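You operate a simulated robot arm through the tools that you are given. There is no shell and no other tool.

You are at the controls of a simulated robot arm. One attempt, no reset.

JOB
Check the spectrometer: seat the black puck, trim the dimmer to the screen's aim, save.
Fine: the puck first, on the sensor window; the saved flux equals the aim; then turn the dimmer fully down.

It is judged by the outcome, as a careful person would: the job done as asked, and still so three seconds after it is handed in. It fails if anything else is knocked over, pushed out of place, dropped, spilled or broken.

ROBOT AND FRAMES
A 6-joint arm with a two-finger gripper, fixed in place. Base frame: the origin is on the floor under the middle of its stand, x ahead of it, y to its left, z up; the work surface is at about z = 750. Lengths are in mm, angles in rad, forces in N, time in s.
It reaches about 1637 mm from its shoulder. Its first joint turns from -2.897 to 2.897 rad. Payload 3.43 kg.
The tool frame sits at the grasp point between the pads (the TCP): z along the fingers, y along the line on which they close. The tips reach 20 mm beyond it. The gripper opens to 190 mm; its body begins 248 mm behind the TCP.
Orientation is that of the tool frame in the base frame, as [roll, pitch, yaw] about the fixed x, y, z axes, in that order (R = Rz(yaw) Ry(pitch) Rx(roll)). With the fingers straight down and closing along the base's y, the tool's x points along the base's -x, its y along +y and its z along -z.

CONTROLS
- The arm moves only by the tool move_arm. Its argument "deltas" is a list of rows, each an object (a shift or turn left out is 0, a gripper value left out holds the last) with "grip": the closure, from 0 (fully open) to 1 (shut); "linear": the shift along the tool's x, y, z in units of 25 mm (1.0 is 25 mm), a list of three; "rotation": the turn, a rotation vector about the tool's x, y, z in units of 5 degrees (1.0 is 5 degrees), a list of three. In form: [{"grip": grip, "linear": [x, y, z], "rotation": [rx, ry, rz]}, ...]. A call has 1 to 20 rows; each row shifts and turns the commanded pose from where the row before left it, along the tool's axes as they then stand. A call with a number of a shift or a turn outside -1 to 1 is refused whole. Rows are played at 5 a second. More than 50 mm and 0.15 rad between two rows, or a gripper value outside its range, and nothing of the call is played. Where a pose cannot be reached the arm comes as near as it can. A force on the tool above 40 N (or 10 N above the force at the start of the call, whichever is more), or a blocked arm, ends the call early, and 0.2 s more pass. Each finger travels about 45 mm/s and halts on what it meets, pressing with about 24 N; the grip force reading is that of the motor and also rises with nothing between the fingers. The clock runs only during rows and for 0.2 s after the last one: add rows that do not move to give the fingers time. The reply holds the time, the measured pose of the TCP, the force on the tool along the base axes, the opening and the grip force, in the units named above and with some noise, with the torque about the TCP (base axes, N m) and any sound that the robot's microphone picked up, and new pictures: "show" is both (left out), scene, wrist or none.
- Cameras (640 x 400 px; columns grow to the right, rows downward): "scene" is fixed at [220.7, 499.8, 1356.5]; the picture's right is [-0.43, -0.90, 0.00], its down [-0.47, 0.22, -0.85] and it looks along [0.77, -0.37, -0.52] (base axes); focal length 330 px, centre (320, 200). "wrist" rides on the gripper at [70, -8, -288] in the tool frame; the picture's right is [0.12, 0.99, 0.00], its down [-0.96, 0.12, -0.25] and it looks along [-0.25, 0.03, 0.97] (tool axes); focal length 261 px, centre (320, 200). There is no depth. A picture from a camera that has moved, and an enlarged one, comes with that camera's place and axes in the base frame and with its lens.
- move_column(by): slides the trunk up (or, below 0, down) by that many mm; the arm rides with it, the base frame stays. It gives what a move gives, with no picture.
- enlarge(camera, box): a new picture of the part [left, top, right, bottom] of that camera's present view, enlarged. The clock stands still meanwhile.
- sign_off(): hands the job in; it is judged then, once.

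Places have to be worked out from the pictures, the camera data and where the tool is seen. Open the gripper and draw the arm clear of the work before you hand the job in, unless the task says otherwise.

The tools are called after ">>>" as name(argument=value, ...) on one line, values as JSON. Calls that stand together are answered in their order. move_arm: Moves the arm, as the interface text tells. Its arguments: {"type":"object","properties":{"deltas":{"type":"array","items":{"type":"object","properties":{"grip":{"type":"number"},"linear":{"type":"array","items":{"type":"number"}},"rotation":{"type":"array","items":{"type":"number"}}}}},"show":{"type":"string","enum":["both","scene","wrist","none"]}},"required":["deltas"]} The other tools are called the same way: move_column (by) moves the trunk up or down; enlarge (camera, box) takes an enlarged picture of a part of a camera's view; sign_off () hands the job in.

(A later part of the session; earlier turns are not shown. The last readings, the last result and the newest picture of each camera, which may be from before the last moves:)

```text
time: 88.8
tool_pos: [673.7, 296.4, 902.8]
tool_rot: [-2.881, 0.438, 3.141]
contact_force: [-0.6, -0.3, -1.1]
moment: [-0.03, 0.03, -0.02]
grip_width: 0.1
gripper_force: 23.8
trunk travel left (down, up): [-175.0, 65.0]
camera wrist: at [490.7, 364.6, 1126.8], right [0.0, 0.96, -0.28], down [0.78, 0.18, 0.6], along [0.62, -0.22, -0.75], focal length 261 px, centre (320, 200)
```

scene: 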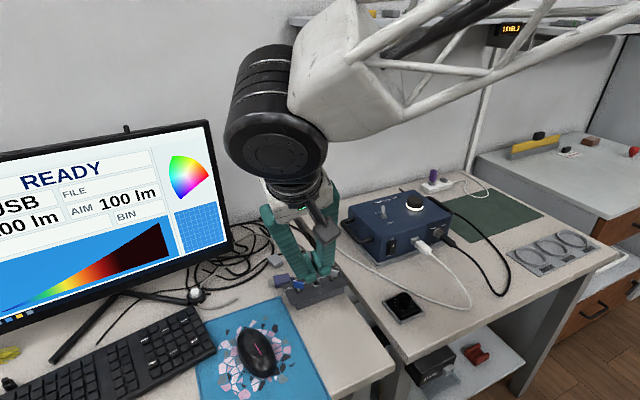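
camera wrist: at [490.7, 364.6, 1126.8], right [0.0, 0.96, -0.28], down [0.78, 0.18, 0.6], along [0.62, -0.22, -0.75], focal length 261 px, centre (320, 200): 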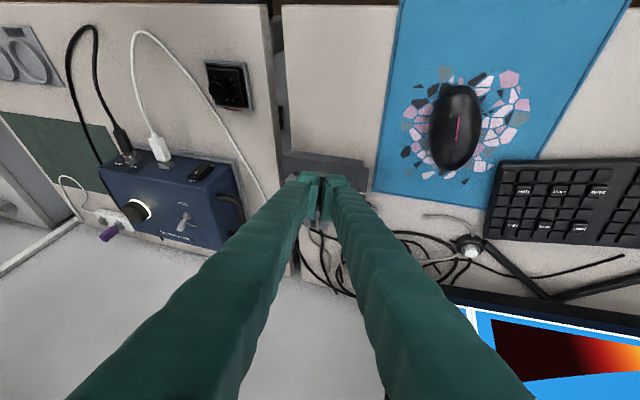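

The puck now glows, so the lamp is on. The remaining path to the SAVE key is clear, so I'll continue to the hover point.

>>> move_arm(deltas=[{"linear": [-0.309, 0.968, -0.1]}, {"linear": [-0.309, 0.968, -0.1]}, {"linear": [-0.309, 0.968, -0.1]}, {"linear": [-0.309, 0.968, -0.1]}, {"linear": [-0.309, 0.968, -0.1]}, {"linear": [-0.309, 0.968, -0.1]}, {"linear": [-0.309, 0.968, -0.1]}, {"linear": [-0.309, 0.968, -0.1]}, {"linear": [-0.309, 0.968, -0.1]}, {"linear": [-0.309, 0.968, -0.1]}, {"linear": [0, 0, 0]}], show="both")

>>> enlarge(camera="wrist", box=[280, 120, 420, 220])

```text
time: 91.2
tool_pos: [760.1, 538.2, 899.5]
tool_rot: [-2.878, 0.438, 3.141]
contact_force: [1.1, 0.0, 1.0]
moment: [0.01, -0.02, -0.02]
grip_width: 0.1
gripper_force: 24.1
trunk travel left (down, up): [-175.0, 65.0]
camera wrist: at [577.9, 605.5, 1122.9], right [0.0, 0.96, -0.28], down [0.78, 0.18, 0.6], along [0.62, -0.22, -0.75], focal length 261 px, centre (320, 200)
```

scene: 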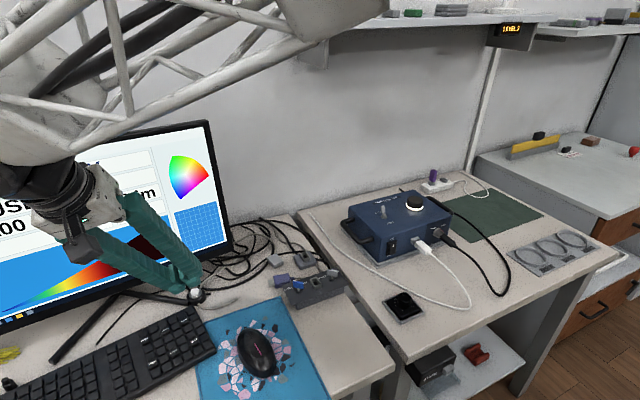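
wrist: 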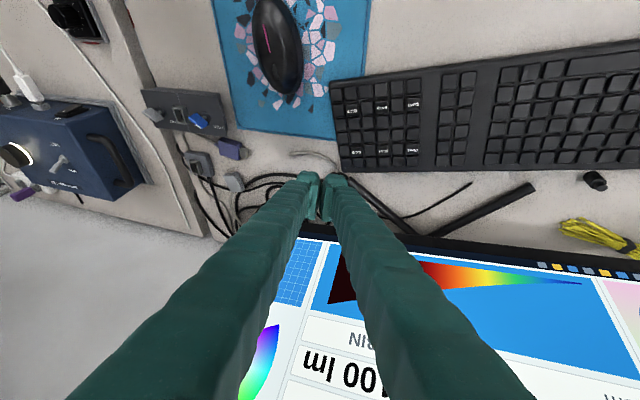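

```text
4.00 times, centred on (350, 170) of wrist
camera zoom: at [577.9, 605.5, 1122.9], right [0.0, 0.96, -0.28], down [0.78, 0.18, 0.6], along [0.62, -0.22, -0.75], focal length 1043 px, centre (200, 320)
```

zoom: 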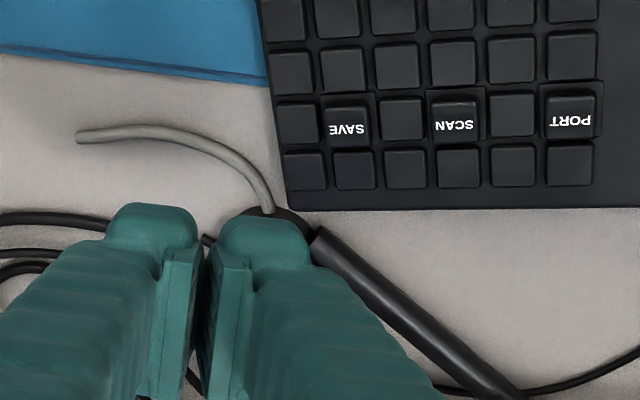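

SAVE now measures at about (759, 560), and by my estimate the leading finger corner is 7 mm behind, 20 mm left of and 31 mm below the TCP. I'll adjust by (6, 2) mm and come down to about 12 mm above the key.

>>> move_arm(deltas=[{"linear": [0.344, 0.269, 0.888]}, {"linear": [0.344, 0.269, 0.888]}, {"linear": [0.344, 0.269, 0.888]}, {"linear": [0, 0, 0]}, {"linear": [0, 0, 0]}], show="both")

>>> enlarge(camera="wrist", box=[300, 130, 400, 200])

>>> enlarge(camera="scene", box=[140, 270, 240, 340])

```text
time: 92.4
tool_pos: [764.6, 539.8, 825.2]
tool_rot: [-2.88, 0.439, -3.141]
contact_force: [0.3, -0.3, -0.7]
moment: [-0.01, 0.03, 0.01]
grip_width: 0.0
gripper_force: 24.2
trunk travel left (down, up): [-175.0, 65.0]
camera wrist: at [582.9, 606.8, 1050.0], right [0.0, 0.96, -0.28], down [0.78, 0.18, 0.6], along [0.62, -0.22, -0.75], focal length 261 px, centre (320, 200)
```

scene: 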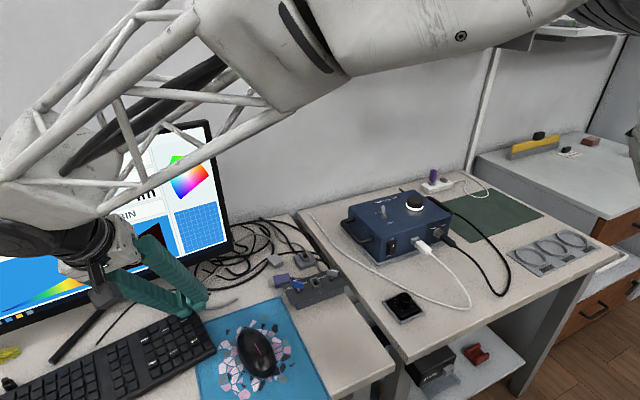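
wrist: 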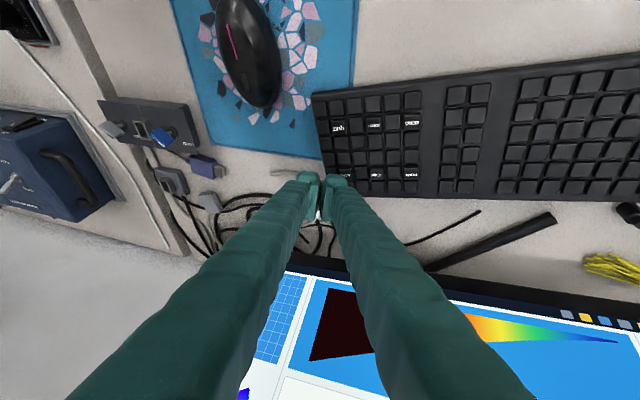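

```text
5.71 times, centred on (350, 165) of wrist
camera zoom: at [582.9, 606.8, 1050.0], right [0.0, 0.96, -0.28], down [0.78, 0.18, 0.6], along [0.62, -0.22, -0.75], focal length 1489 px, centre (149, 400)
```

zoom: 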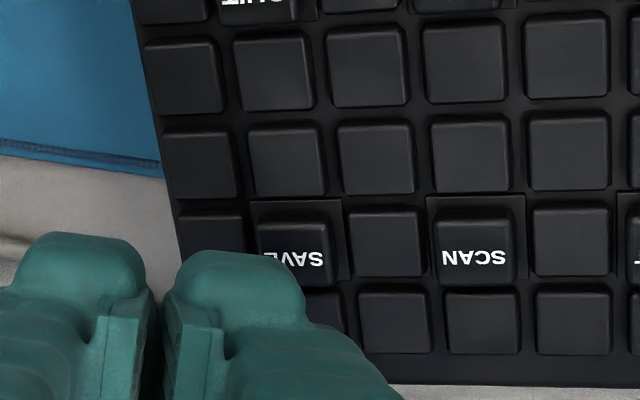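

```text
5.71 times, centred on (190, 305) of scene
camera zoom: at [220.7, 499.8, 1356.5], right [-0.43, -0.9, 0.0], down [-0.47, 0.22, -0.85], along [0.77, -0.37, -0.52], focal length 1886 px, centre (1063, -400)
```

zoom: 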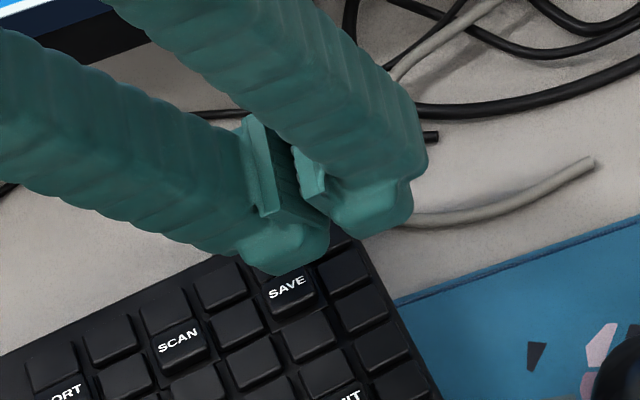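

The leading corner is almost directly over SAVE, about 2 mm too far forward. I'll correct that and step down gently onto the key.

>>> move_arm(deltas=[{"linear": [0.112, 0.038, 0.141]}, {"linear": [0.112, 0.038, 0.141]}, {"linear": [0, 0, 0]}], show="none")

>>> enlarge(camera="wrist", box=[300, 130, 400, 200])

>>> enlarge(camera="scene", box=[160, 290, 220, 330])

```text
time: 93.2
tool_pos: [763.1, 539.5, 817.5]
tool_rot: [-2.88, 0.437, 3.14]
contact_force: [-0.2, -0.3, -0.5]
moment: [-0.03, 0.04, -0.01]
grip_width: 0.0
gripper_force: 24.0
trunk travel left (down, up): [-175.0, 65.0]
```

```text
5.71 times, centred on (350, 165) of wrist
camera zoom: at [581.0, 607.0, 1041.1], right [0.0, 0.96, -0.28], down [0.78, 0.18, 0.6], along [0.62, -0.22, -0.75], focal length 1489 px, centre (149, 400)
```

zoom: 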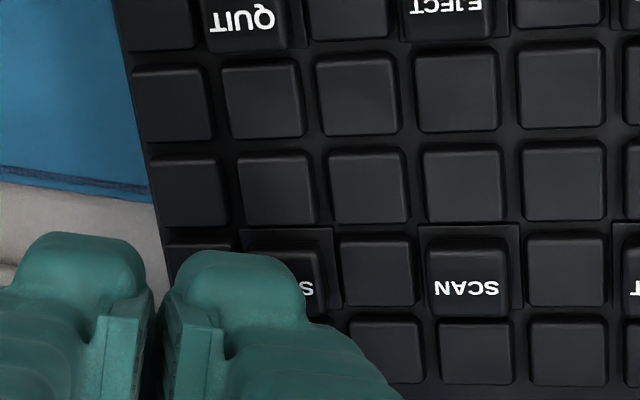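

```text
10.00 times, centred on (190, 310) of scene
camera zoom: at [220.7, 499.8, 1356.5], right [-0.43, -0.9, 0.0], down [-0.47, 0.22, -0.85], along [0.77, -0.37, -0.52], focal length 3301 px, centre (1620, -900)
```

zoom: 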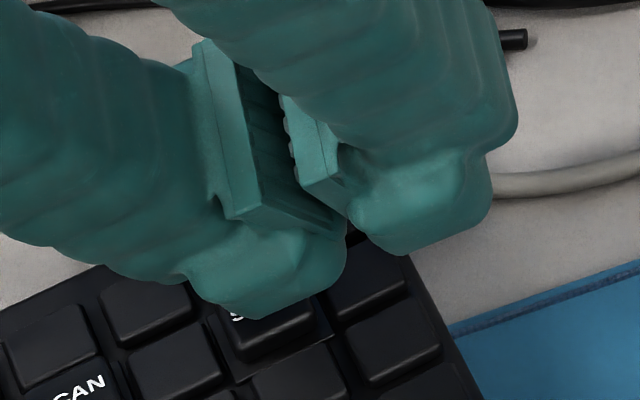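

The foot corner is over SAVE with no neighbour underneath. Stepping down 2 mm at a time.

>>> move_arm(deltas=[{"linear": [0.0338, 0.0188, 0.07]}, {"linear": [0, 0, 0]}], show="none")

>>> move_arm(deltas=[{"linear": [0.0338, 0.0188, 0.07]}, {"linear": [0, 0, 0]}], show="none")

```text
time: 93.8
tool_pos: [764.0, 538.5, 815.4]
tool_rot: [-2.88, 0.438, 3.141]
contact_force: [0.1, 0.4, 0.8]
moment: [-0.01, 0.02, -0.02]
grip_width: 0.0
gripper_force: 23.8
trunk travel left (down, up): [-175.0, 65.0]
```

```text
time: 94.4
tool_pos: [765.5, 540.2, 813.0]
tool_rot: [-2.88, 0.436, 3.141]
contact_force: [0.0, -0.5, -0.6]
moment: [0.02, 0.0, 0.05]
grip_width: 0.0
gripper_force: 23.8
trunk travel left (down, up): [-175.0, 65.0]
```

No contact yet at z ≈ 813. Continuing down in 2 mm steps.

>>> move_arm(deltas=[{"linear": [0.0338, 0.0188, 0.07]}, {"linear": [0, 0, 0]}], show="none")

>>> move_arm(deltas=[{"linear": [0.0338, 0.0188, 0.07]}, {"linear": [0, 0, 0]}], show="none")

>>> enlarge(camera="scene", box=[160, 290, 220, 330])

>>> enlarge(camera="wrist", box=[300, 130, 400, 200])

```text
time: 95.0
tool_pos: [764.3, 539.1, 810.7]
tool_rot: [-2.881, 0.438, -3.141]
contact_force: [-0.2, -0.4, -0.3]
moment: [0.0, 0.01, 0.0]
grip_width: 0.1
gripper_force: 24.1
trunk travel left (down, up): [-175.0, 65.0]
```

```text
time: 95.6
tool_pos: [764.0, 539.4, 809.6]
tool_rot: [-2.88, 0.438, 3.141]
contact_force: [-0.5, 0.5, 0.7]
moment: [0.0, 0.0, 0.02]
grip_width: 0.0
gripper_force: 24.2
trunk travel left (down, up): [-175.0, 65.0]
```

```text
10.00 times, centred on (190, 310) of scene
camera zoom: at [220.7, 499.8, 1356.5], right [-0.43, -0.9, 0.0], down [-0.47, 0.22, -0.85], along [0.77, -0.37, -0.52], focal length 3301 px, centre (1620, -900)
```

zoom: 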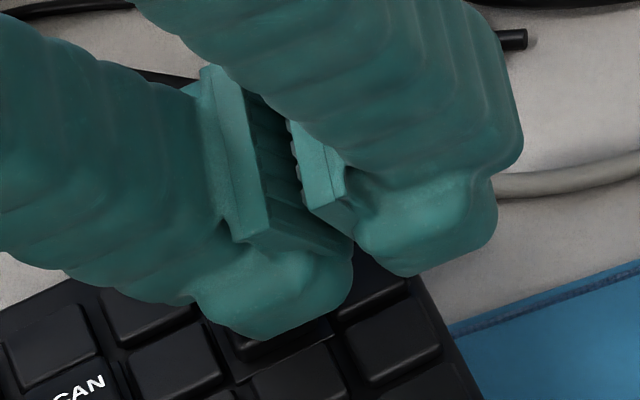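

```text
5.71 times, centred on (350, 165) of wrist
camera zoom: at [581.8, 607.0, 1033.6], right [0.0, 0.96, -0.28], down [0.78, 0.18, 0.6], along [0.62, -0.22, -0.75], focal length 1489 px, centre (149, 400)
```

zoom: 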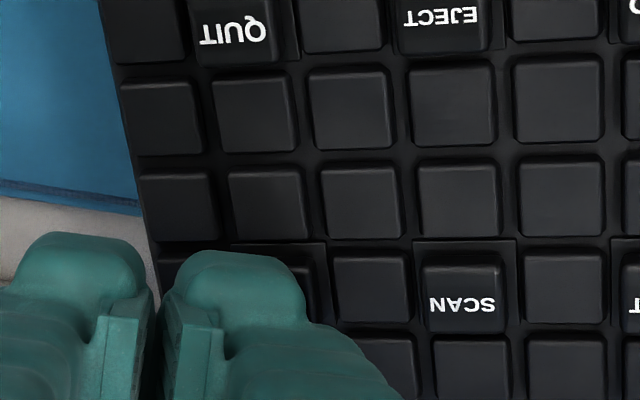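

The foot covers SAVE and is still free. Continuing down in 2 mm steps.

>>> move_arm(deltas=[{"linear": [0.0338, 0.0188, 0.07]}, {"linear": [0, 0, 0]}], show="none")

>>> move_arm(deltas=[{"linear": [0.0338, 0.0188, 0.07]}, {"linear": [0, 0, 0]}], show="none")

```text
time: 96.2
tool_pos: [765.0, 539.9, 806.9]
tool_rot: [-2.878, 0.437, 3.141]
contact_force: [-0.6, 0.5, -0.8]
moment: [-0.03, 0.02, 0.05]
grip_width: 0.2
gripper_force: 23.9
trunk travel left (down, up): [-175.0, 65.0]
```

```text
time: 96.8
tool_pos: [764.5, 539.4, 806.3]
tool_rot: [-2.881, 0.438, 3.14]
contact_force: [-0.2, 0.1, -0.3]
moment: [0.02, 0.02, -0.01]
grip_width: 0.0
gripper_force: 23.9
trunk travel left (down, up): [-175.0, 65.0]
```

Still free at about z ≈ 805, so the key top is lower than I estimated. Checking the close-up views before going on.

>>> enlarge(camera="scene", box=[170, 295, 210, 325])

>>> enlarge(camera="wrist", box=[310, 150, 370, 195])

```text
13.33 times, centred on (190, 310) of scene
camera zoom: at [220.7, 499.8, 1356.5], right [-0.43, -0.9, 0.0], down [-0.47, 0.22, -0.85], along [0.77, -0.37, -0.52], focal length 4401 px, centre (2053, -1267)
```

zoom: 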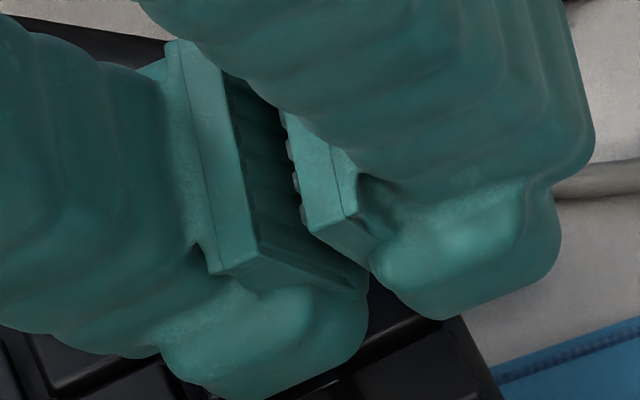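

```text
8.89 times, centred on (340, 172) of wrist
camera zoom: at [582.0, 607.1, 1029.4], right [0.0, 0.96, -0.28], down [0.78, 0.18, 0.6], along [0.62, -0.22, -0.75], focal length 2317 px, centre (142, 444)
```

zoom: 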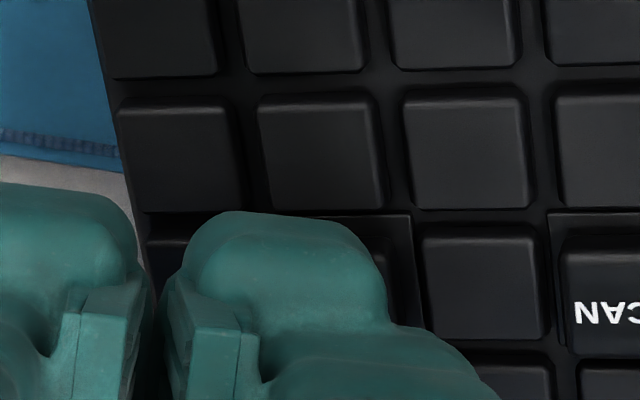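

The labelled keys are the tall ones with tops nearer z ≈ 770, which puts SAVE's centre about 4 mm further forward and 2–3 mm right of my corner. I'll shift (4, -2.5) mm and continue down in 1.5 mm steps.

>>> move_arm(deltas=[{"linear": [-0.145, -0.079, 0.091]}, {"linear": [0, 0, 0]}, {"linear": [0, 0, 0]}], show="none")

>>> move_arm(deltas=[{"linear": [0.0254, 0.0141, 0.0525]}, {"linear": [0, 0, 0]}], show="none")

>>> move_arm(deltas=[{"linear": [0.0254, 0.0141, 0.0525]}, {"linear": [0, 0, 0]}], show="none")

>>> enlarge(camera="wrist", box=[310, 150, 370, 195])

```text
time: 97.6
tool_pos: [767.6, 536.6, 805.0]
tool_rot: [-2.88, 0.438, 3.141]
contact_force: [0.2, 0.1, 0.3]
moment: [0.0, 0.01, 0.01]
grip_width: 0.1
gripper_force: 23.6
trunk travel left (down, up): [-175.0, 65.0]
```

```text
time: 98.2
tool_pos: [767.9, 536.1, 803.8]
tool_rot: [-2.879, 0.438, 3.14]
contact_force: [0.1, 0.2, -0.3]
moment: [-0.01, 0.02, 0.0]
grip_width: 0.0
gripper_force: 23.9
trunk travel left (down, up): [-175.0, 65.0]
```

```text
time: 98.8
tool_pos: [768.5, 534.9, 802.5]
tool_rot: [-2.88, 0.438, 3.141]
contact_force: [0.4, -0.4, 0.6]
moment: [0.01, 0.0, -0.03]
grip_width: 0.0
gripper_force: 23.9
trunk travel left (down, up): [-175.0, 65.0]
```

```text
8.89 times, centred on (340, 172) of wrist
camera zoom: at [585.7, 604.7, 1026.4], right [0.0, 0.96, -0.28], down [0.78, 0.18, 0.6], along [0.62, -0.22, -0.75], focal length 2317 px, centre (142, 444)
```

zoom: 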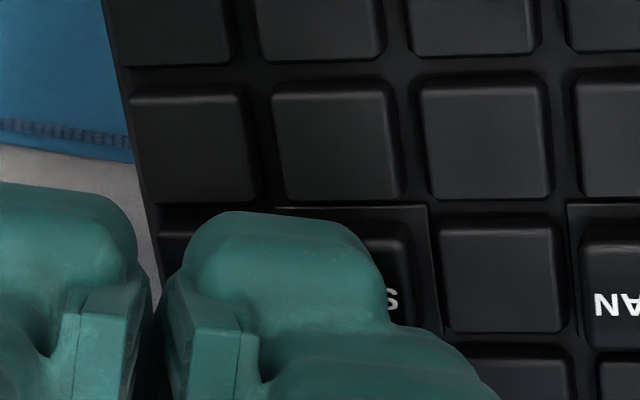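

The corner is now near the centre of SAVE. Continuing down.

>>> move_arm(deltas=[{"linear": [0.0254, 0.0141, 0.0525]}, {"linear": [0, 0, 0]}], show="none")

>>> move_arm(deltas=[{"linear": [0.0254, 0.0141, 0.0525]}, {"linear": [0, 0, 0]}], show="none")

>>> move_arm(deltas=[{"linear": [0.0254, 0.0141, 0.0525]}, {"linear": [0, 0, 0]}], show="none")

```text
time: 99.4
tool_pos: [768.3, 536.3, 801.2]
tool_rot: [-2.879, 0.44, -3.141]
contact_force: [-0.1, 0.1, 1.3]
moment: [-0.01, 0.03, -0.02]
grip_width: 0.1
gripper_force: 24.3
trunk travel left (down, up): [-175.0, 65.0]
```

```text
time: 100.0
tool_pos: [768.3, 537.0, 798.7]
tool_rot: [-2.88, 0.438, 3.141]
contact_force: [-0.6, 0.6, 2.5]
moment: [0.06, 0.02, 0.03]
grip_width: 0.0
gripper_force: 24.3
trunk travel left (down, up): [-175.0, 65.0]
heard: click
```

```text
time: 100.6
tool_pos: [768.1, 536.8, 800.0]
tool_rot: [-2.88, 0.44, -3.141]
contact_force: [-0.2, 0.9, 7.1]
moment: [0.09, 0.05, -0.04]
grip_width: 0.0
gripper_force: 24.4
trunk travel left (down, up): [-175.0, 65.0]
```

A click was heard, with a light 2–7 N on the key. I'll lift off 50 mm and read the screen.

>>> move_arm(deltas=[{"linear": [-0.17, -0.094, -0.35]}, {"linear": [-0.338, -0.188, -0.7]}, {"linear": [-0.338, -0.188, -0.7]}, {"linear": [0, 0, 0]}], show="both")

>>> enlarge(camera="wrist", box=[220, 220, 640, 400])

>>> enlarge(camera="scene", box=[0, 110, 240, 330])

```text
time: 101.6
tool_pos: [766.7, 537.8, 847.9]
tool_rot: [-2.879, 0.438, -3.141]
contact_force: [-0.7, -0.3, 0.4]
moment: [0.02, -0.02, -0.02]
grip_width: 0.0
gripper_force: 23.9
trunk travel left (down, up): [-175.0, 65.0]
camera wrist: at [585.4, 604.6, 1071.8], right [0.0, 0.96, -0.28], down [0.78, 0.18, 0.6], along [0.62, -0.22, -0.75], focal length 261 px, centre (320, 200)
```

scene: 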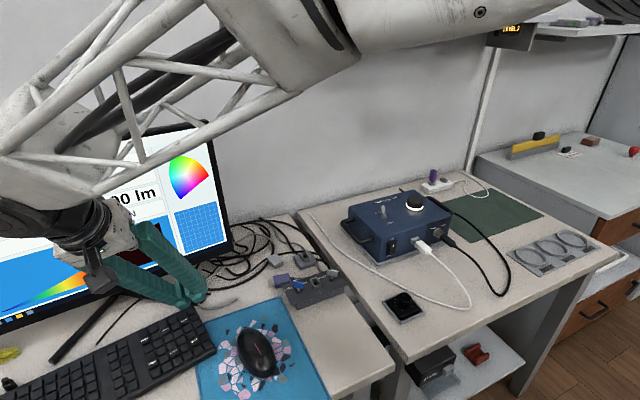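
wrist: 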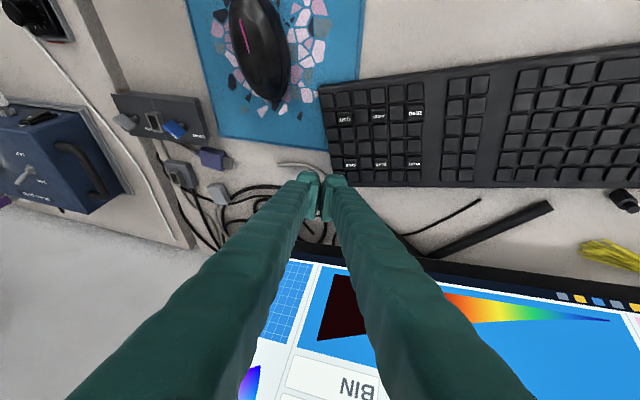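

```text
1.52 times, centred on (430, 310) of wrist
camera zoom: at [585.4, 604.6, 1071.8], right [0.0, 0.96, -0.28], down [0.78, 0.18, 0.6], along [0.62, -0.22, -0.75], focal length 397 px, centre (152, 32)
```

zoom: 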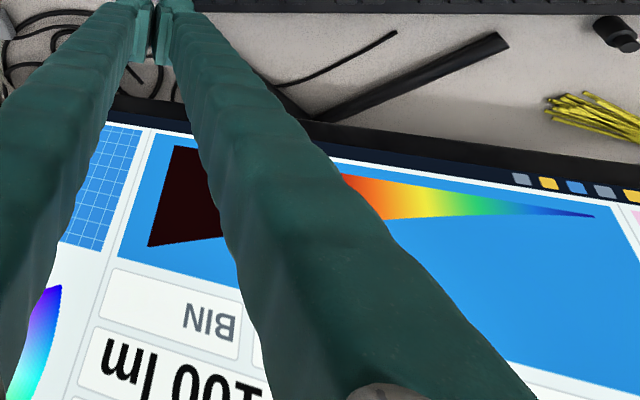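

```text
1.82 times, centred on (120, 220) of scene
camera zoom: at [220.7, 499.8, 1356.5], right [-0.43, -0.9, 0.0], down [-0.47, 0.22, -0.85], along [0.77, -0.37, -0.52], focal length 600 px, centre (684, 164)
```

zoom: 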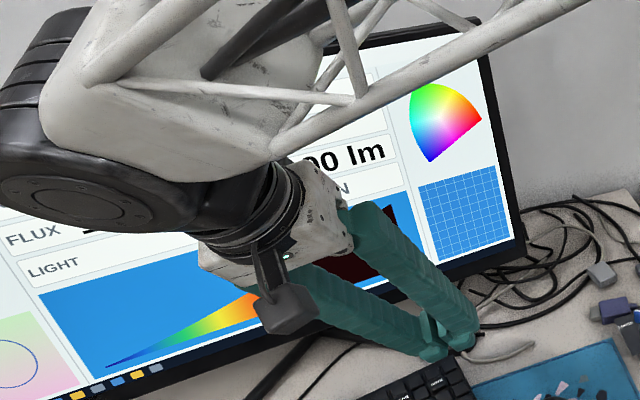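

The arm blocks the view of the screen, so I'll raise up and go back along the same path to the dimmer side, then read it.

>>> move_arm(deltas=[{"linear": [-0.44, -0.244, -0.91]}, {"linear": [-0.44, -0.244, -0.91]}, {"linear": [0.309, -0.968, 0.1]}, {"linear": [0.309, -0.968, 0.1]}, {"linear": [0.309, -0.968, 0.1]}, {"linear": [0.309, -0.968, 0.1]}, {"linear": [0.309, -0.968, 0.1]}, {"linear": [0.309, -0.968, 0.1]}, {"linear": [0.309, -0.968, 0.1]}, {"linear": [0.309, -0.968, 0.1]}, {"linear": [0.309, -0.968, 0.1]}, {"linear": [0.309, -0.968, 0.1]}, {"linear": [0.309, -0.968, 0.1]}, {"linear": [0.309, -0.968, 0.1]}, {"linear": [0.309, -0.968, 0.1]}, {"linear": [0.309, -0.968, 0.1]}, {"linear": [0.309, -0.968, 0.1]}, {"linear": [0.309, -0.968, 0.1]}, {"linear": [0, 0, 0]}], show="both")

>>> enlarge(camera="scene", box=[0, 110, 240, 330])

```text
time: 105.6
tool_pos: [630.8, 152.7, 903.4]
tool_rot: [-2.88, 0.438, -3.141]
contact_force: [0.5, 0.6, -0.3]
moment: [-0.04, 0.03, 0.01]
grip_width: 0.0
gripper_force: 23.5
trunk travel left (down, up): [-175.0, 65.0]
camera wrist: at [448.1, 219.6, 1127.6], right [0.0, 0.96, -0.28], down [0.78, 0.18, 0.6], along [0.62, -0.22, -0.75], focal length 261 px, centre (320, 200)
```

scene: 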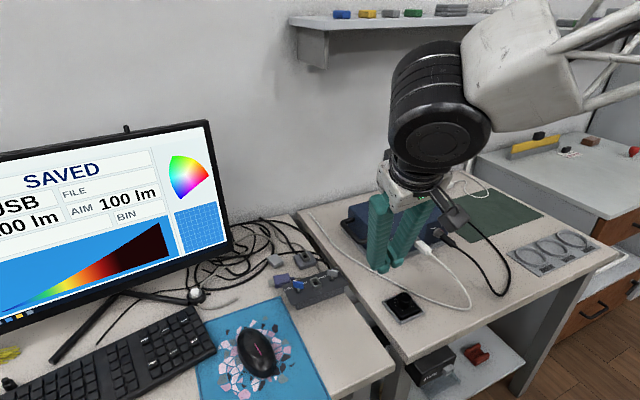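
wrist: 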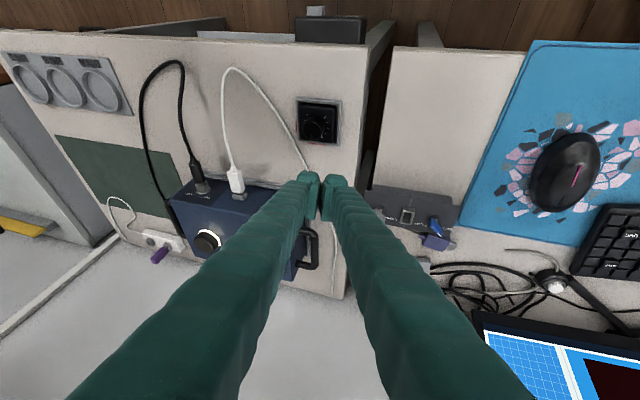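

```text
1.82 times, centred on (120, 220) of scene
camera zoom: at [220.7, 499.8, 1356.5], right [-0.43, -0.9, 0.0], down [-0.47, 0.22, -0.85], along [0.77, -0.37, -0.52], focal length 600 px, centre (684, 164)
```

zoom: 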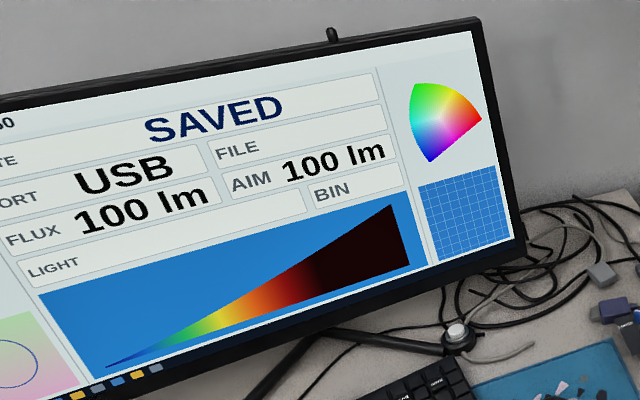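

The screen says SAVED with flux 100 lm = aim. Next I'll turn the dimmer fully down: straighten the tool, open the fingers, and go back over the knob.

>>> move_arm(deltas=[{"grip": 0.69, "rotation": [-1, 0, 0]}, {"rotation": [-1, 0, 0]}, {"rotation": [-1, 0, 0]}, {"rotation": [0, 1, 0]}, {"rotation": [0, 1, 0]}, {"rotation": [0, 1, 0]}, {"rotation": [0, 1, 0]}, {"rotation": [0, 1, 0]}, {"linear": [0.522, -0.96, 0]}, {"linear": [0.522, -0.96, 0]}, {"linear": [0, 0, 0]}], show="none")

>>> move_arm(deltas=[{"rotation": [0, 0, 1]}, {"rotation": [0, 0, 1]}, {"rotation": [0, 0, 1]}, {"rotation": [0, 0, 1]}, {"rotation": [0, 0, 1]}, {"rotation": [0, 0, 1]}, {"rotation": [0, 0, 1]}, {"rotation": [0, 0, 1]}, {"rotation": [0, 0, 1]}, {"rotation": [0, 0, 1]}, {"rotation": [0, 0, 1]}, {"rotation": [0, 0, 1]}, {"rotation": [0, 0, 1]}, {"rotation": [0, 0, 1]}], show="none")

>>> move_arm(deltas=[{"rotation": [0, 0, 1]}, {"rotation": [0, 0, 1]}, {"rotation": [0, 0, 1]}, {"rotation": [0, 0, 1]}, {"rotation": [0, 0, 1]}, {"rotation": [0, 0, 1]}, {"rotation": [0, 0, 1]}, {"rotation": [0, 0, 1]}, {"rotation": [0, 0, 1]}, {"rotation": [0, 0, 1]}, {"rotation": [0, 0, 1]}, {"rotation": [0, 0, 1]}, {"rotation": [0, 0, 1]}, {"linear": [0, 0, 0]}], show="both")

>>> enlarge(camera="wrist", box=[270, 140, 370, 210])

```text
time: 108.0
tool_pos: [604.6, 104.2, 905.3]
tool_rot: [3.141, 0.002, 3.14]
contact_force: [0.6, -0.3, 0.5]
moment: [-0.01, -0.03, -0.01]
grip_width: 58.9
gripper_force: 0.2
trunk travel left (down, up): [-175.0, 65.0]
```

```text
time: 111.0
tool_pos: [602.3, 105.0, 903.5]
tool_rot: [3.139, 0.003, 1.918]
contact_force: [0.3, -0.6, 1.0]
moment: [-0.04, 0.02, -0.02]
grip_width: 58.8
gripper_force: 0.1
trunk travel left (down, up): [-175.0, 65.0]
```

```text
time: 114.0
tool_pos: [603.7, 102.6, 903.2]
tool_rot: [3.139, -0.002, 0.783]
contact_force: [0.4, 1.1, 0.0]
moment: [0.01, -0.01, -0.02]
grip_width: 59.1
gripper_force: 0.0
trunk travel left (down, up): [-175.0, 65.0]
camera wrist: at [647.4, 161.3, 1191.7], right [0.79, -0.62, 0.0], down [-0.6, -0.76, 0.25], along [-0.15, -0.19, -0.97], focal length 261 px, centre (320, 200)
```

scene: 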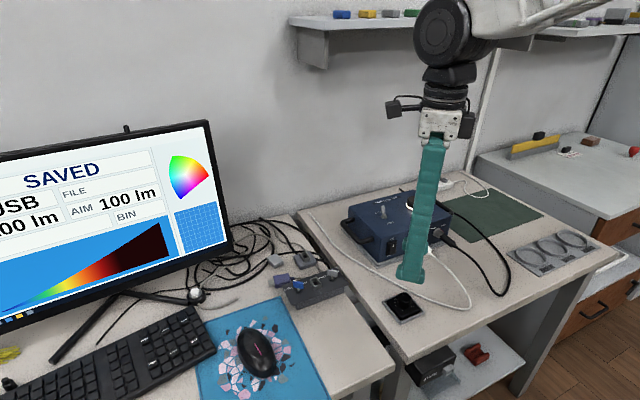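
wrist: 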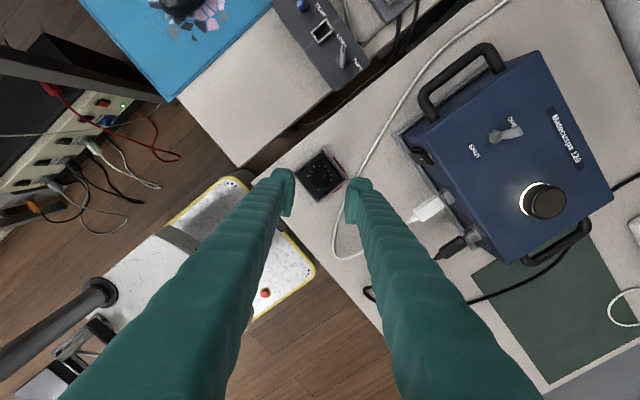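

```text
5.71 times, centred on (320, 175) of wrist
camera zoom: at [647.4, 161.3, 1191.7], right [0.79, -0.62, 0.0], down [-0.6, -0.76, 0.25], along [-0.15, -0.19, -0.97], focal length 1489 px, centre (320, 343)
```

zoom: 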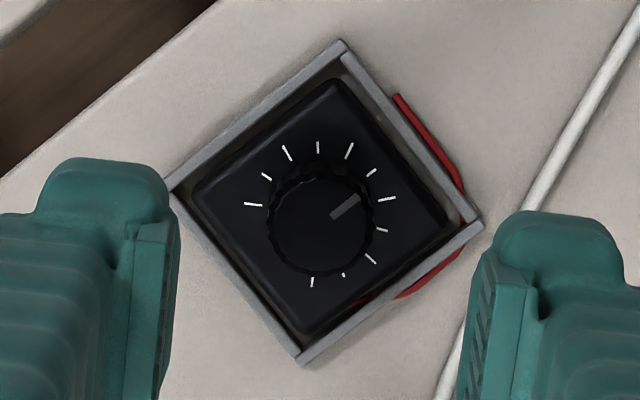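

The pose matches the earlier release point over the knob. Lowering 111 mm around the knob and checking.

>>> move_arm(deltas=[{"linear": [0.01, 0, 0.888]}, {"linear": [0.01, 0, 0.888]}, {"linear": [0, 0, 0.888]}, {"linear": [0, 0, 0.888]}, {"linear": [0, 0, 0.888]}, {"linear": [0, 0, 0]}, {"linear": [0, 0, 0]}], show="none")

>>> enlarge(camera="wrist", box=[270, 150, 370, 220])

```text
time: 115.6
tool_pos: [605.2, 104.3, 791.0]
tool_rot: [3.139, -0.002, 0.785]
contact_force: [-0.7, 0.2, -0.4]
moment: [0.02, -0.01, -0.01]
grip_width: 58.8
gripper_force: 0.0
trunk travel left (down, up): [-175.0, 65.0]
```

```text
5.71 times, centred on (320, 185) of wrist
camera zoom: at [648.0, 162.0, 1080.0], right [0.79, -0.62, 0.0], down [-0.6, -0.76, 0.25], along [-0.15, -0.19, -0.97], focal length 1489 px, centre (320, 286)
```

zoom: 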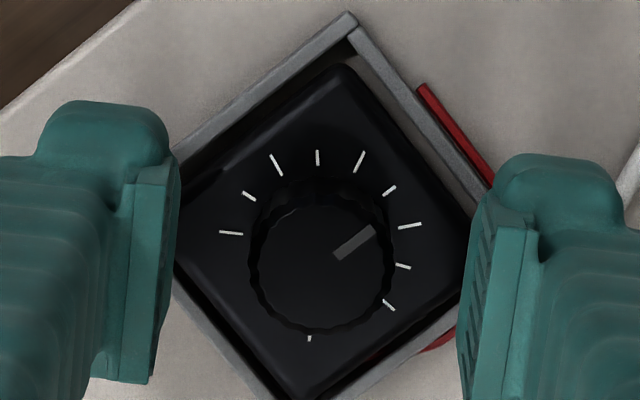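

Same pose as at release. Closing on the knob and turning counterclockwise 40°, then checking the loads and flux.

>>> move_arm(deltas=[{"grip": 0.8}, {"grip": 1.0}, {"linear": [0, 0, 0]}, {"linear": [0, 0, 0]}, {"linear": [0, 0, 0]}], show="none")

>>> move_arm(deltas=[{"rotation": [0, 0, -1]}, {"rotation": [0, 0, -1]}, {"rotation": [0, 0, -1]}, {"rotation": [0, 0, -1]}, {"linear": [0, 0, 0]}], show="none")

```text
time: 116.8
tool_pos: [603.9, 104.8, 792.8]
tool_rot: [3.141, -0.001, 0.783]
contact_force: [2.5, -1.6, 0.3]
moment: [0.0, -0.02, 0.02]
grip_width: 28.7
gripper_force: 24.2
trunk travel left (down, up): [-175.0, 65.0]
```

```text
time: 118.0
tool_pos: [605.0, 104.7, 792.0]
tool_rot: [3.141, -0.002, 1.137]
contact_force: [2.0, -5.2, -11.9]
moment: [-0.08, 0.04, 0.03]
grip_width: 28.8
gripper_force: 23.6
trunk travel left (down, up): [-175.0, 65.0]
```

There's an 12 N downward pull and 5 N sideways, so I'll relieve both with small shifts and continue counterclockwise.

>>> move_arm(deltas=[{"linear": [-0.015, 0.016, 0.025]}, {"linear": [0, 0, 0]}, {"linear": [0, 0, 0]}], show="none")

>>> move_arm(deltas=[{"rotation": [0, 0, -1]}, {"rotation": [0, 0, -1]}, {"rotation": [0, 0, -1]}, {"rotation": [0, 0, -1]}, {"rotation": [0, 0, -1]}, {"rotation": [0, 0, -1]}, {"linear": [0, 0, 0]}], show="scene")

>>> enlarge(camera="scene", box=[0, 110, 240, 330])

```text
time: 118.8
tool_pos: [604.1, 104.7, 791.9]
tool_rot: [3.14, 0.0, 1.134]
contact_force: [-3.3, -1.5, -1.3]
moment: [-0.05, 0.06, -0.03]
grip_width: 28.6
gripper_force: 24.1
trunk travel left (down, up): [-175.0, 65.0]
```

```text
time: 120.4
tool_pos: [605.4, 104.8, 791.8]
tool_rot: [3.138, 0.001, 1.658]
contact_force: [-0.1, 8.6, -4.6]
moment: [0.18, -0.01, 0.06]
grip_width: 28.9
gripper_force: 23.8
trunk travel left (down, up): [-175.0, 65.0]
```

scene: 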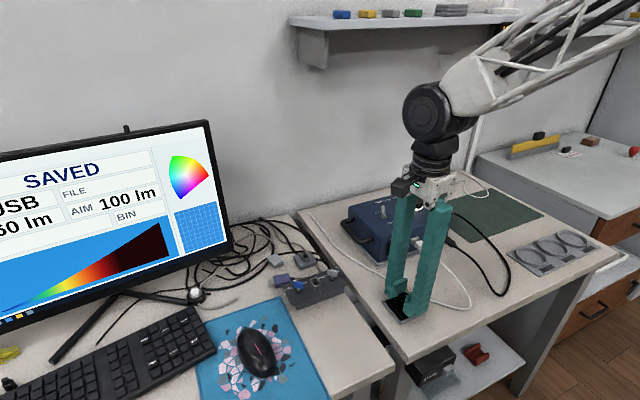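

```text
1.82 times, centred on (120, 220) of scene
camera zoom: at [220.7, 499.8, 1356.5], right [-0.43, -0.9, 0.0], down [-0.47, 0.22, -0.85], along [0.77, -0.37, -0.52], focal length 600 px, centre (684, 164)
```

zoom: 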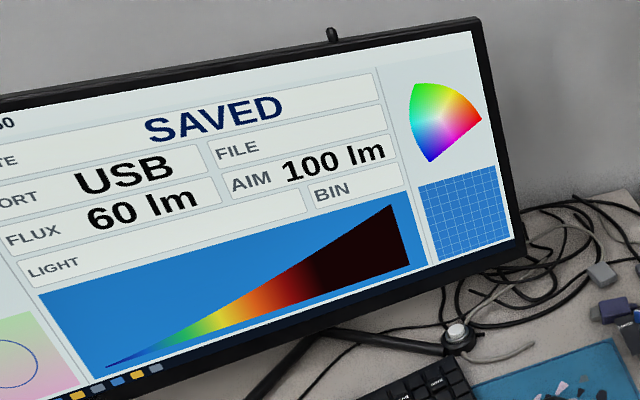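

Flux is down to 60 lm and the state stays SAVED. Relieving the side load and continuing counterclockwise.

>>> move_arm(deltas=[{"linear": [0.032, 0, 0.01]}, {"linear": [0, 0, 0]}, {"rotation": [0, 0, -1]}, {"rotation": [0, 0, -1]}, {"rotation": [0, 0, -1]}, {"rotation": [0, 0, -1]}, {"rotation": [0, 0, -1]}, {"rotation": [0, 0, -1]}, {"linear": [0, 0, 0]}, {"linear": [0, 0, 0]}], show="none")

```text
time: 122.6
tool_pos: [605.2, 105.5, 791.6]
tool_rot: [3.138, 0.0, 2.181]
contact_force: [10.6, -6.0, 7.8]
moment: [-0.18, -0.2, -0.03]
grip_width: 28.6
gripper_force: 23.5
trunk travel left (down, up): [-175.0, 65.0]
```

A 12 N side load has built up at this heading, so I'll shift to relieve it before continuing.

>>> move_arm(deltas=[{"linear": [-0.042, 0.019, -0.012]}, {"linear": [0, 0, 0]}, {"linear": [0, 0, 0]}], show="none")

>>> move_arm(deltas=[{"rotation": [0, 0, -1]}, {"rotation": [0, 0, -1]}, {"rotation": [0, 0, -1]}, {"rotation": [0, 0, -1]}, {"rotation": [0, 0, -1]}, {"linear": [0, 0, 0]}, {"linear": [0, 0, 0]}], show="none")

```text
time: 123.4
tool_pos: [607.0, 103.9, 792.3]
tool_rot: [3.14, 0.004, 2.182]
contact_force: [1.5, -1.9, 4.7]
moment: [0.01, 0.02, 0.02]
grip_width: 28.8
gripper_force: 23.9
trunk travel left (down, up): [-175.0, 65.0]
```

```text
time: 125.0
tool_pos: [605.3, 104.6, 791.6]
tool_rot: [3.141, 0.002, 2.618]
contact_force: [-9.8, 3.0, -2.4]
moment: [0.08, 0.17, 0.02]
grip_width: 28.7
gripper_force: 24.1
trunk travel left (down, up): [-175.0, 65.0]
```

About 30° remain. I'll relieve the load again, turn 25°, then creep onto the stop while watching the torque.

>>> move_arm(deltas=[{"linear": [0.037, -0.008, 0]}, {"linear": [0, 0, 0]}, {"rotation": [0, 0, -1]}, {"rotation": [0, 0, -1]}, {"rotation": [0, 0, -1]}, {"rotation": [0, 0, -1]}, {"rotation": [0, 0, -1]}, {"linear": [0, 0, 0]}, {"linear": [0, 0, 0]}], show="scene")

>>> enlarge(camera="scene", box=[0, 110, 240, 330])

>>> enlarge(camera="wrist", box=[270, 150, 370, 220])

```text
time: 127.0
tool_pos: [605.5, 105.1, 792.9]
tool_rot: [-3.14, 0.003, 3.054]
contact_force: [0.8, 2.0, -1.3]
moment: [0.03, -0.01, 0.05]
grip_width: 28.8
gripper_force: 23.7
trunk travel left (down, up): [-175.0, 65.0]
```

scene: 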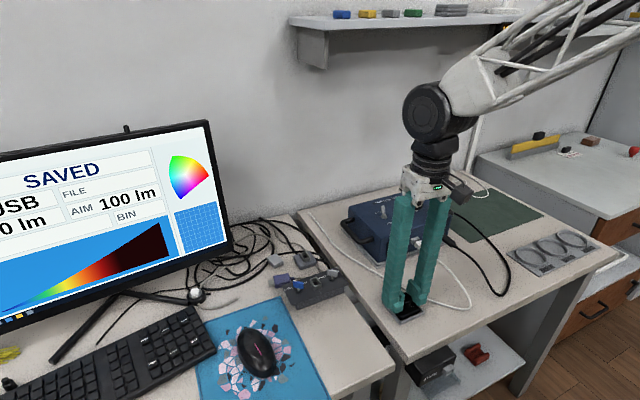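

```text
1.82 times, centred on (120, 220) of scene
camera zoom: at [220.7, 499.8, 1356.5], right [-0.43, -0.9, 0.0], down [-0.47, 0.22, -0.85], along [0.77, -0.37, -0.52], focal length 600 px, centre (684, 164)
```

zoom: 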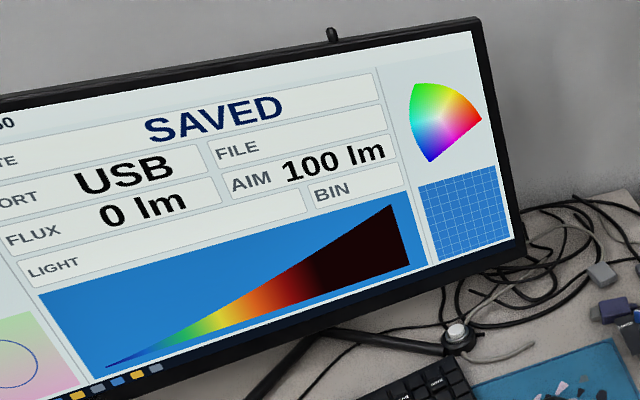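

```text
5.71 times, centred on (320, 185) of wrist
camera zoom: at [533.8, 104.0, 1080.1], right [-0.03, 1.0, 0.0], down [0.97, 0.03, 0.25], along [0.25, 0.01, -0.97], focal length 1489 px, centre (320, 286)
```

zoom: 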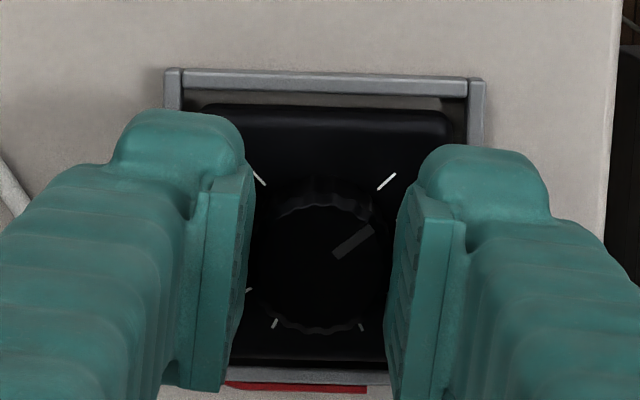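

Flux is 0 with about 5° left to the stop. I'll creep round in small steps, watching the torque about the knob axis.

>>> move_arm(deltas=[{"rotation": [0, 0, -0.4]}, {"rotation": [0, 0, -0.4]}, {"linear": [0, 0, 0]}, {"linear": [0, 0, 0]}], show="none")

>>> move_arm(deltas=[{"rotation": [0, 0, -0.3]}, {"linear": [0, 0, 0]}, {"linear": [0, 0, 0]}], show="none")

>>> move_arm(deltas=[{"rotation": [0, 0, -0.3]}, {"linear": [0, 0, 0]}, {"linear": [0, 0, 0]}], show="none")

```text
time: 128.0
tool_pos: [605.7, 105.7, 792.4]
tool_rot: [-3.141, 0.004, 3.123]
contact_force: [4.7, 1.9, 1.2]
moment: [0.05, -0.11, 0.04]
grip_width: 28.7
gripper_force: 23.7
trunk travel left (down, up): [-175.0, 65.0]
```

```text
time: 128.8
tool_pos: [604.6, 105.2, 792.0]
tool_rot: [3.141, 0.001, -3.132]
contact_force: [5.7, 2.0, 5.3]
moment: [0.08, -0.13, 0.0]
grip_width: 28.8
gripper_force: 24.2
trunk travel left (down, up): [-175.0, 65.0]
```

```text
time: 129.6
tool_pos: [604.4, 105.7, 792.5]
tool_rot: [3.141, 0.0, -3.107]
contact_force: [3.7, 1.8, 8.7]
moment: [0.01, -0.04, 0.03]
grip_width: 28.7
gripper_force: 24.2
trunk travel left (down, up): [-175.0, 65.0]
```

The torque stays low. I'll check the pointer against the first tick mark.

>>> enlarge(camera="wrist", box=[300, 160, 350, 210])

>>> enlarge(camera="scene", box=[0, 110, 240, 330])

```text
8.00 times, centred on (325, 185) of wrist
camera zoom: at [534.1, 95.4, 1080.1], right [-0.15, 0.99, 0.0], down [0.96, 0.15, 0.25], along [0.25, 0.04, -0.97], focal length 2085 px, centre (280, 320)
```

zoom: 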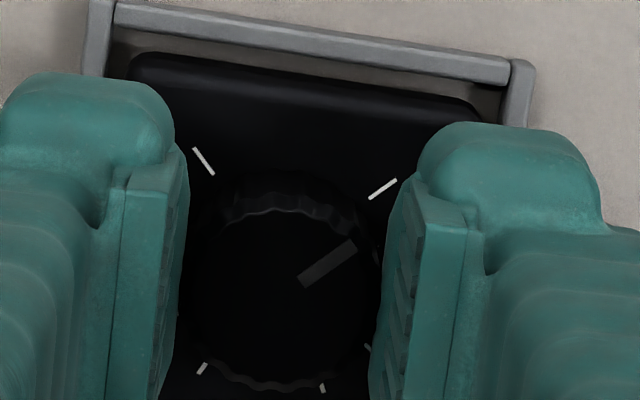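

```text
1.82 times, centred on (120, 220) of scene
camera zoom: at [220.7, 499.8, 1356.5], right [-0.43, -0.9, 0.0], down [-0.47, 0.22, -0.85], along [0.77, -0.37, -0.52], focal length 600 px, centre (684, 164)
```

zoom: 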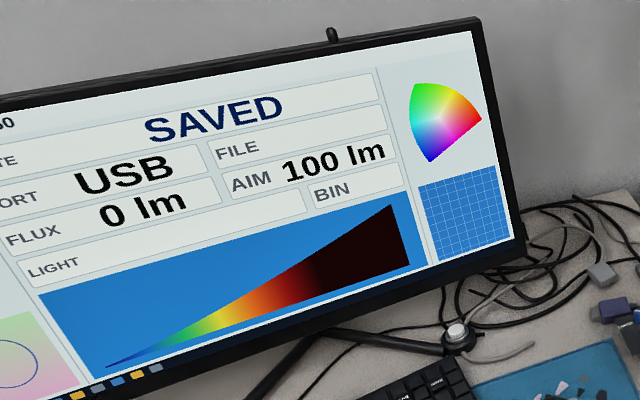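

The flux is 0 and the pointer is at the first tick, but no clear end stop has been felt yet. I'll keep creeping counterclockwise in 1.5–2° steps until the torque rises.

>>> move_arm(deltas=[{"rotation": [0, 0, -0.3]}, {"linear": [0, 0, 0]}, {"linear": [0, 0, 0]}], show="none")

>>> move_arm(deltas=[{"rotation": [0, 0, -0.4]}, {"linear": [0, 0, 0]}, {"linear": [0, 0, 0]}], show="none")

>>> enlarge(camera="wrist", box=[300, 160, 350, 210])

```text
time: 130.4
tool_pos: [605.0, 104.3, 791.8]
tool_rot: [-3.141, 0.004, -3.081]
contact_force: [0.0, 1.4, 7.4]
moment: [0.01, -0.03, 0.01]
grip_width: 28.7
gripper_force: 23.7
trunk travel left (down, up): [-175.0, 65.0]
```

```text
time: 131.2
tool_pos: [605.7, 105.8, 791.4]
tool_rot: [3.141, 0.002, -3.047]
contact_force: [-0.2, 1.3, 0.2]
moment: [0.02, -0.04, 0.02]
grip_width: 28.6
gripper_force: 23.7
trunk travel left (down, up): [-175.0, 65.0]
```

```text
8.00 times, centred on (325, 185) of wrist
camera zoom: at [535.0, 91.1, 1079.8], right [-0.21, 0.98, 0.0], down [0.95, 0.21, 0.25], along [0.24, 0.05, -0.97], focal length 2085 px, centre (280, 320)
```

zoom: 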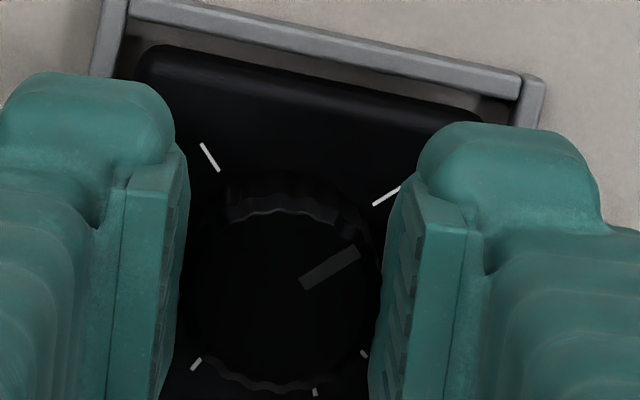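

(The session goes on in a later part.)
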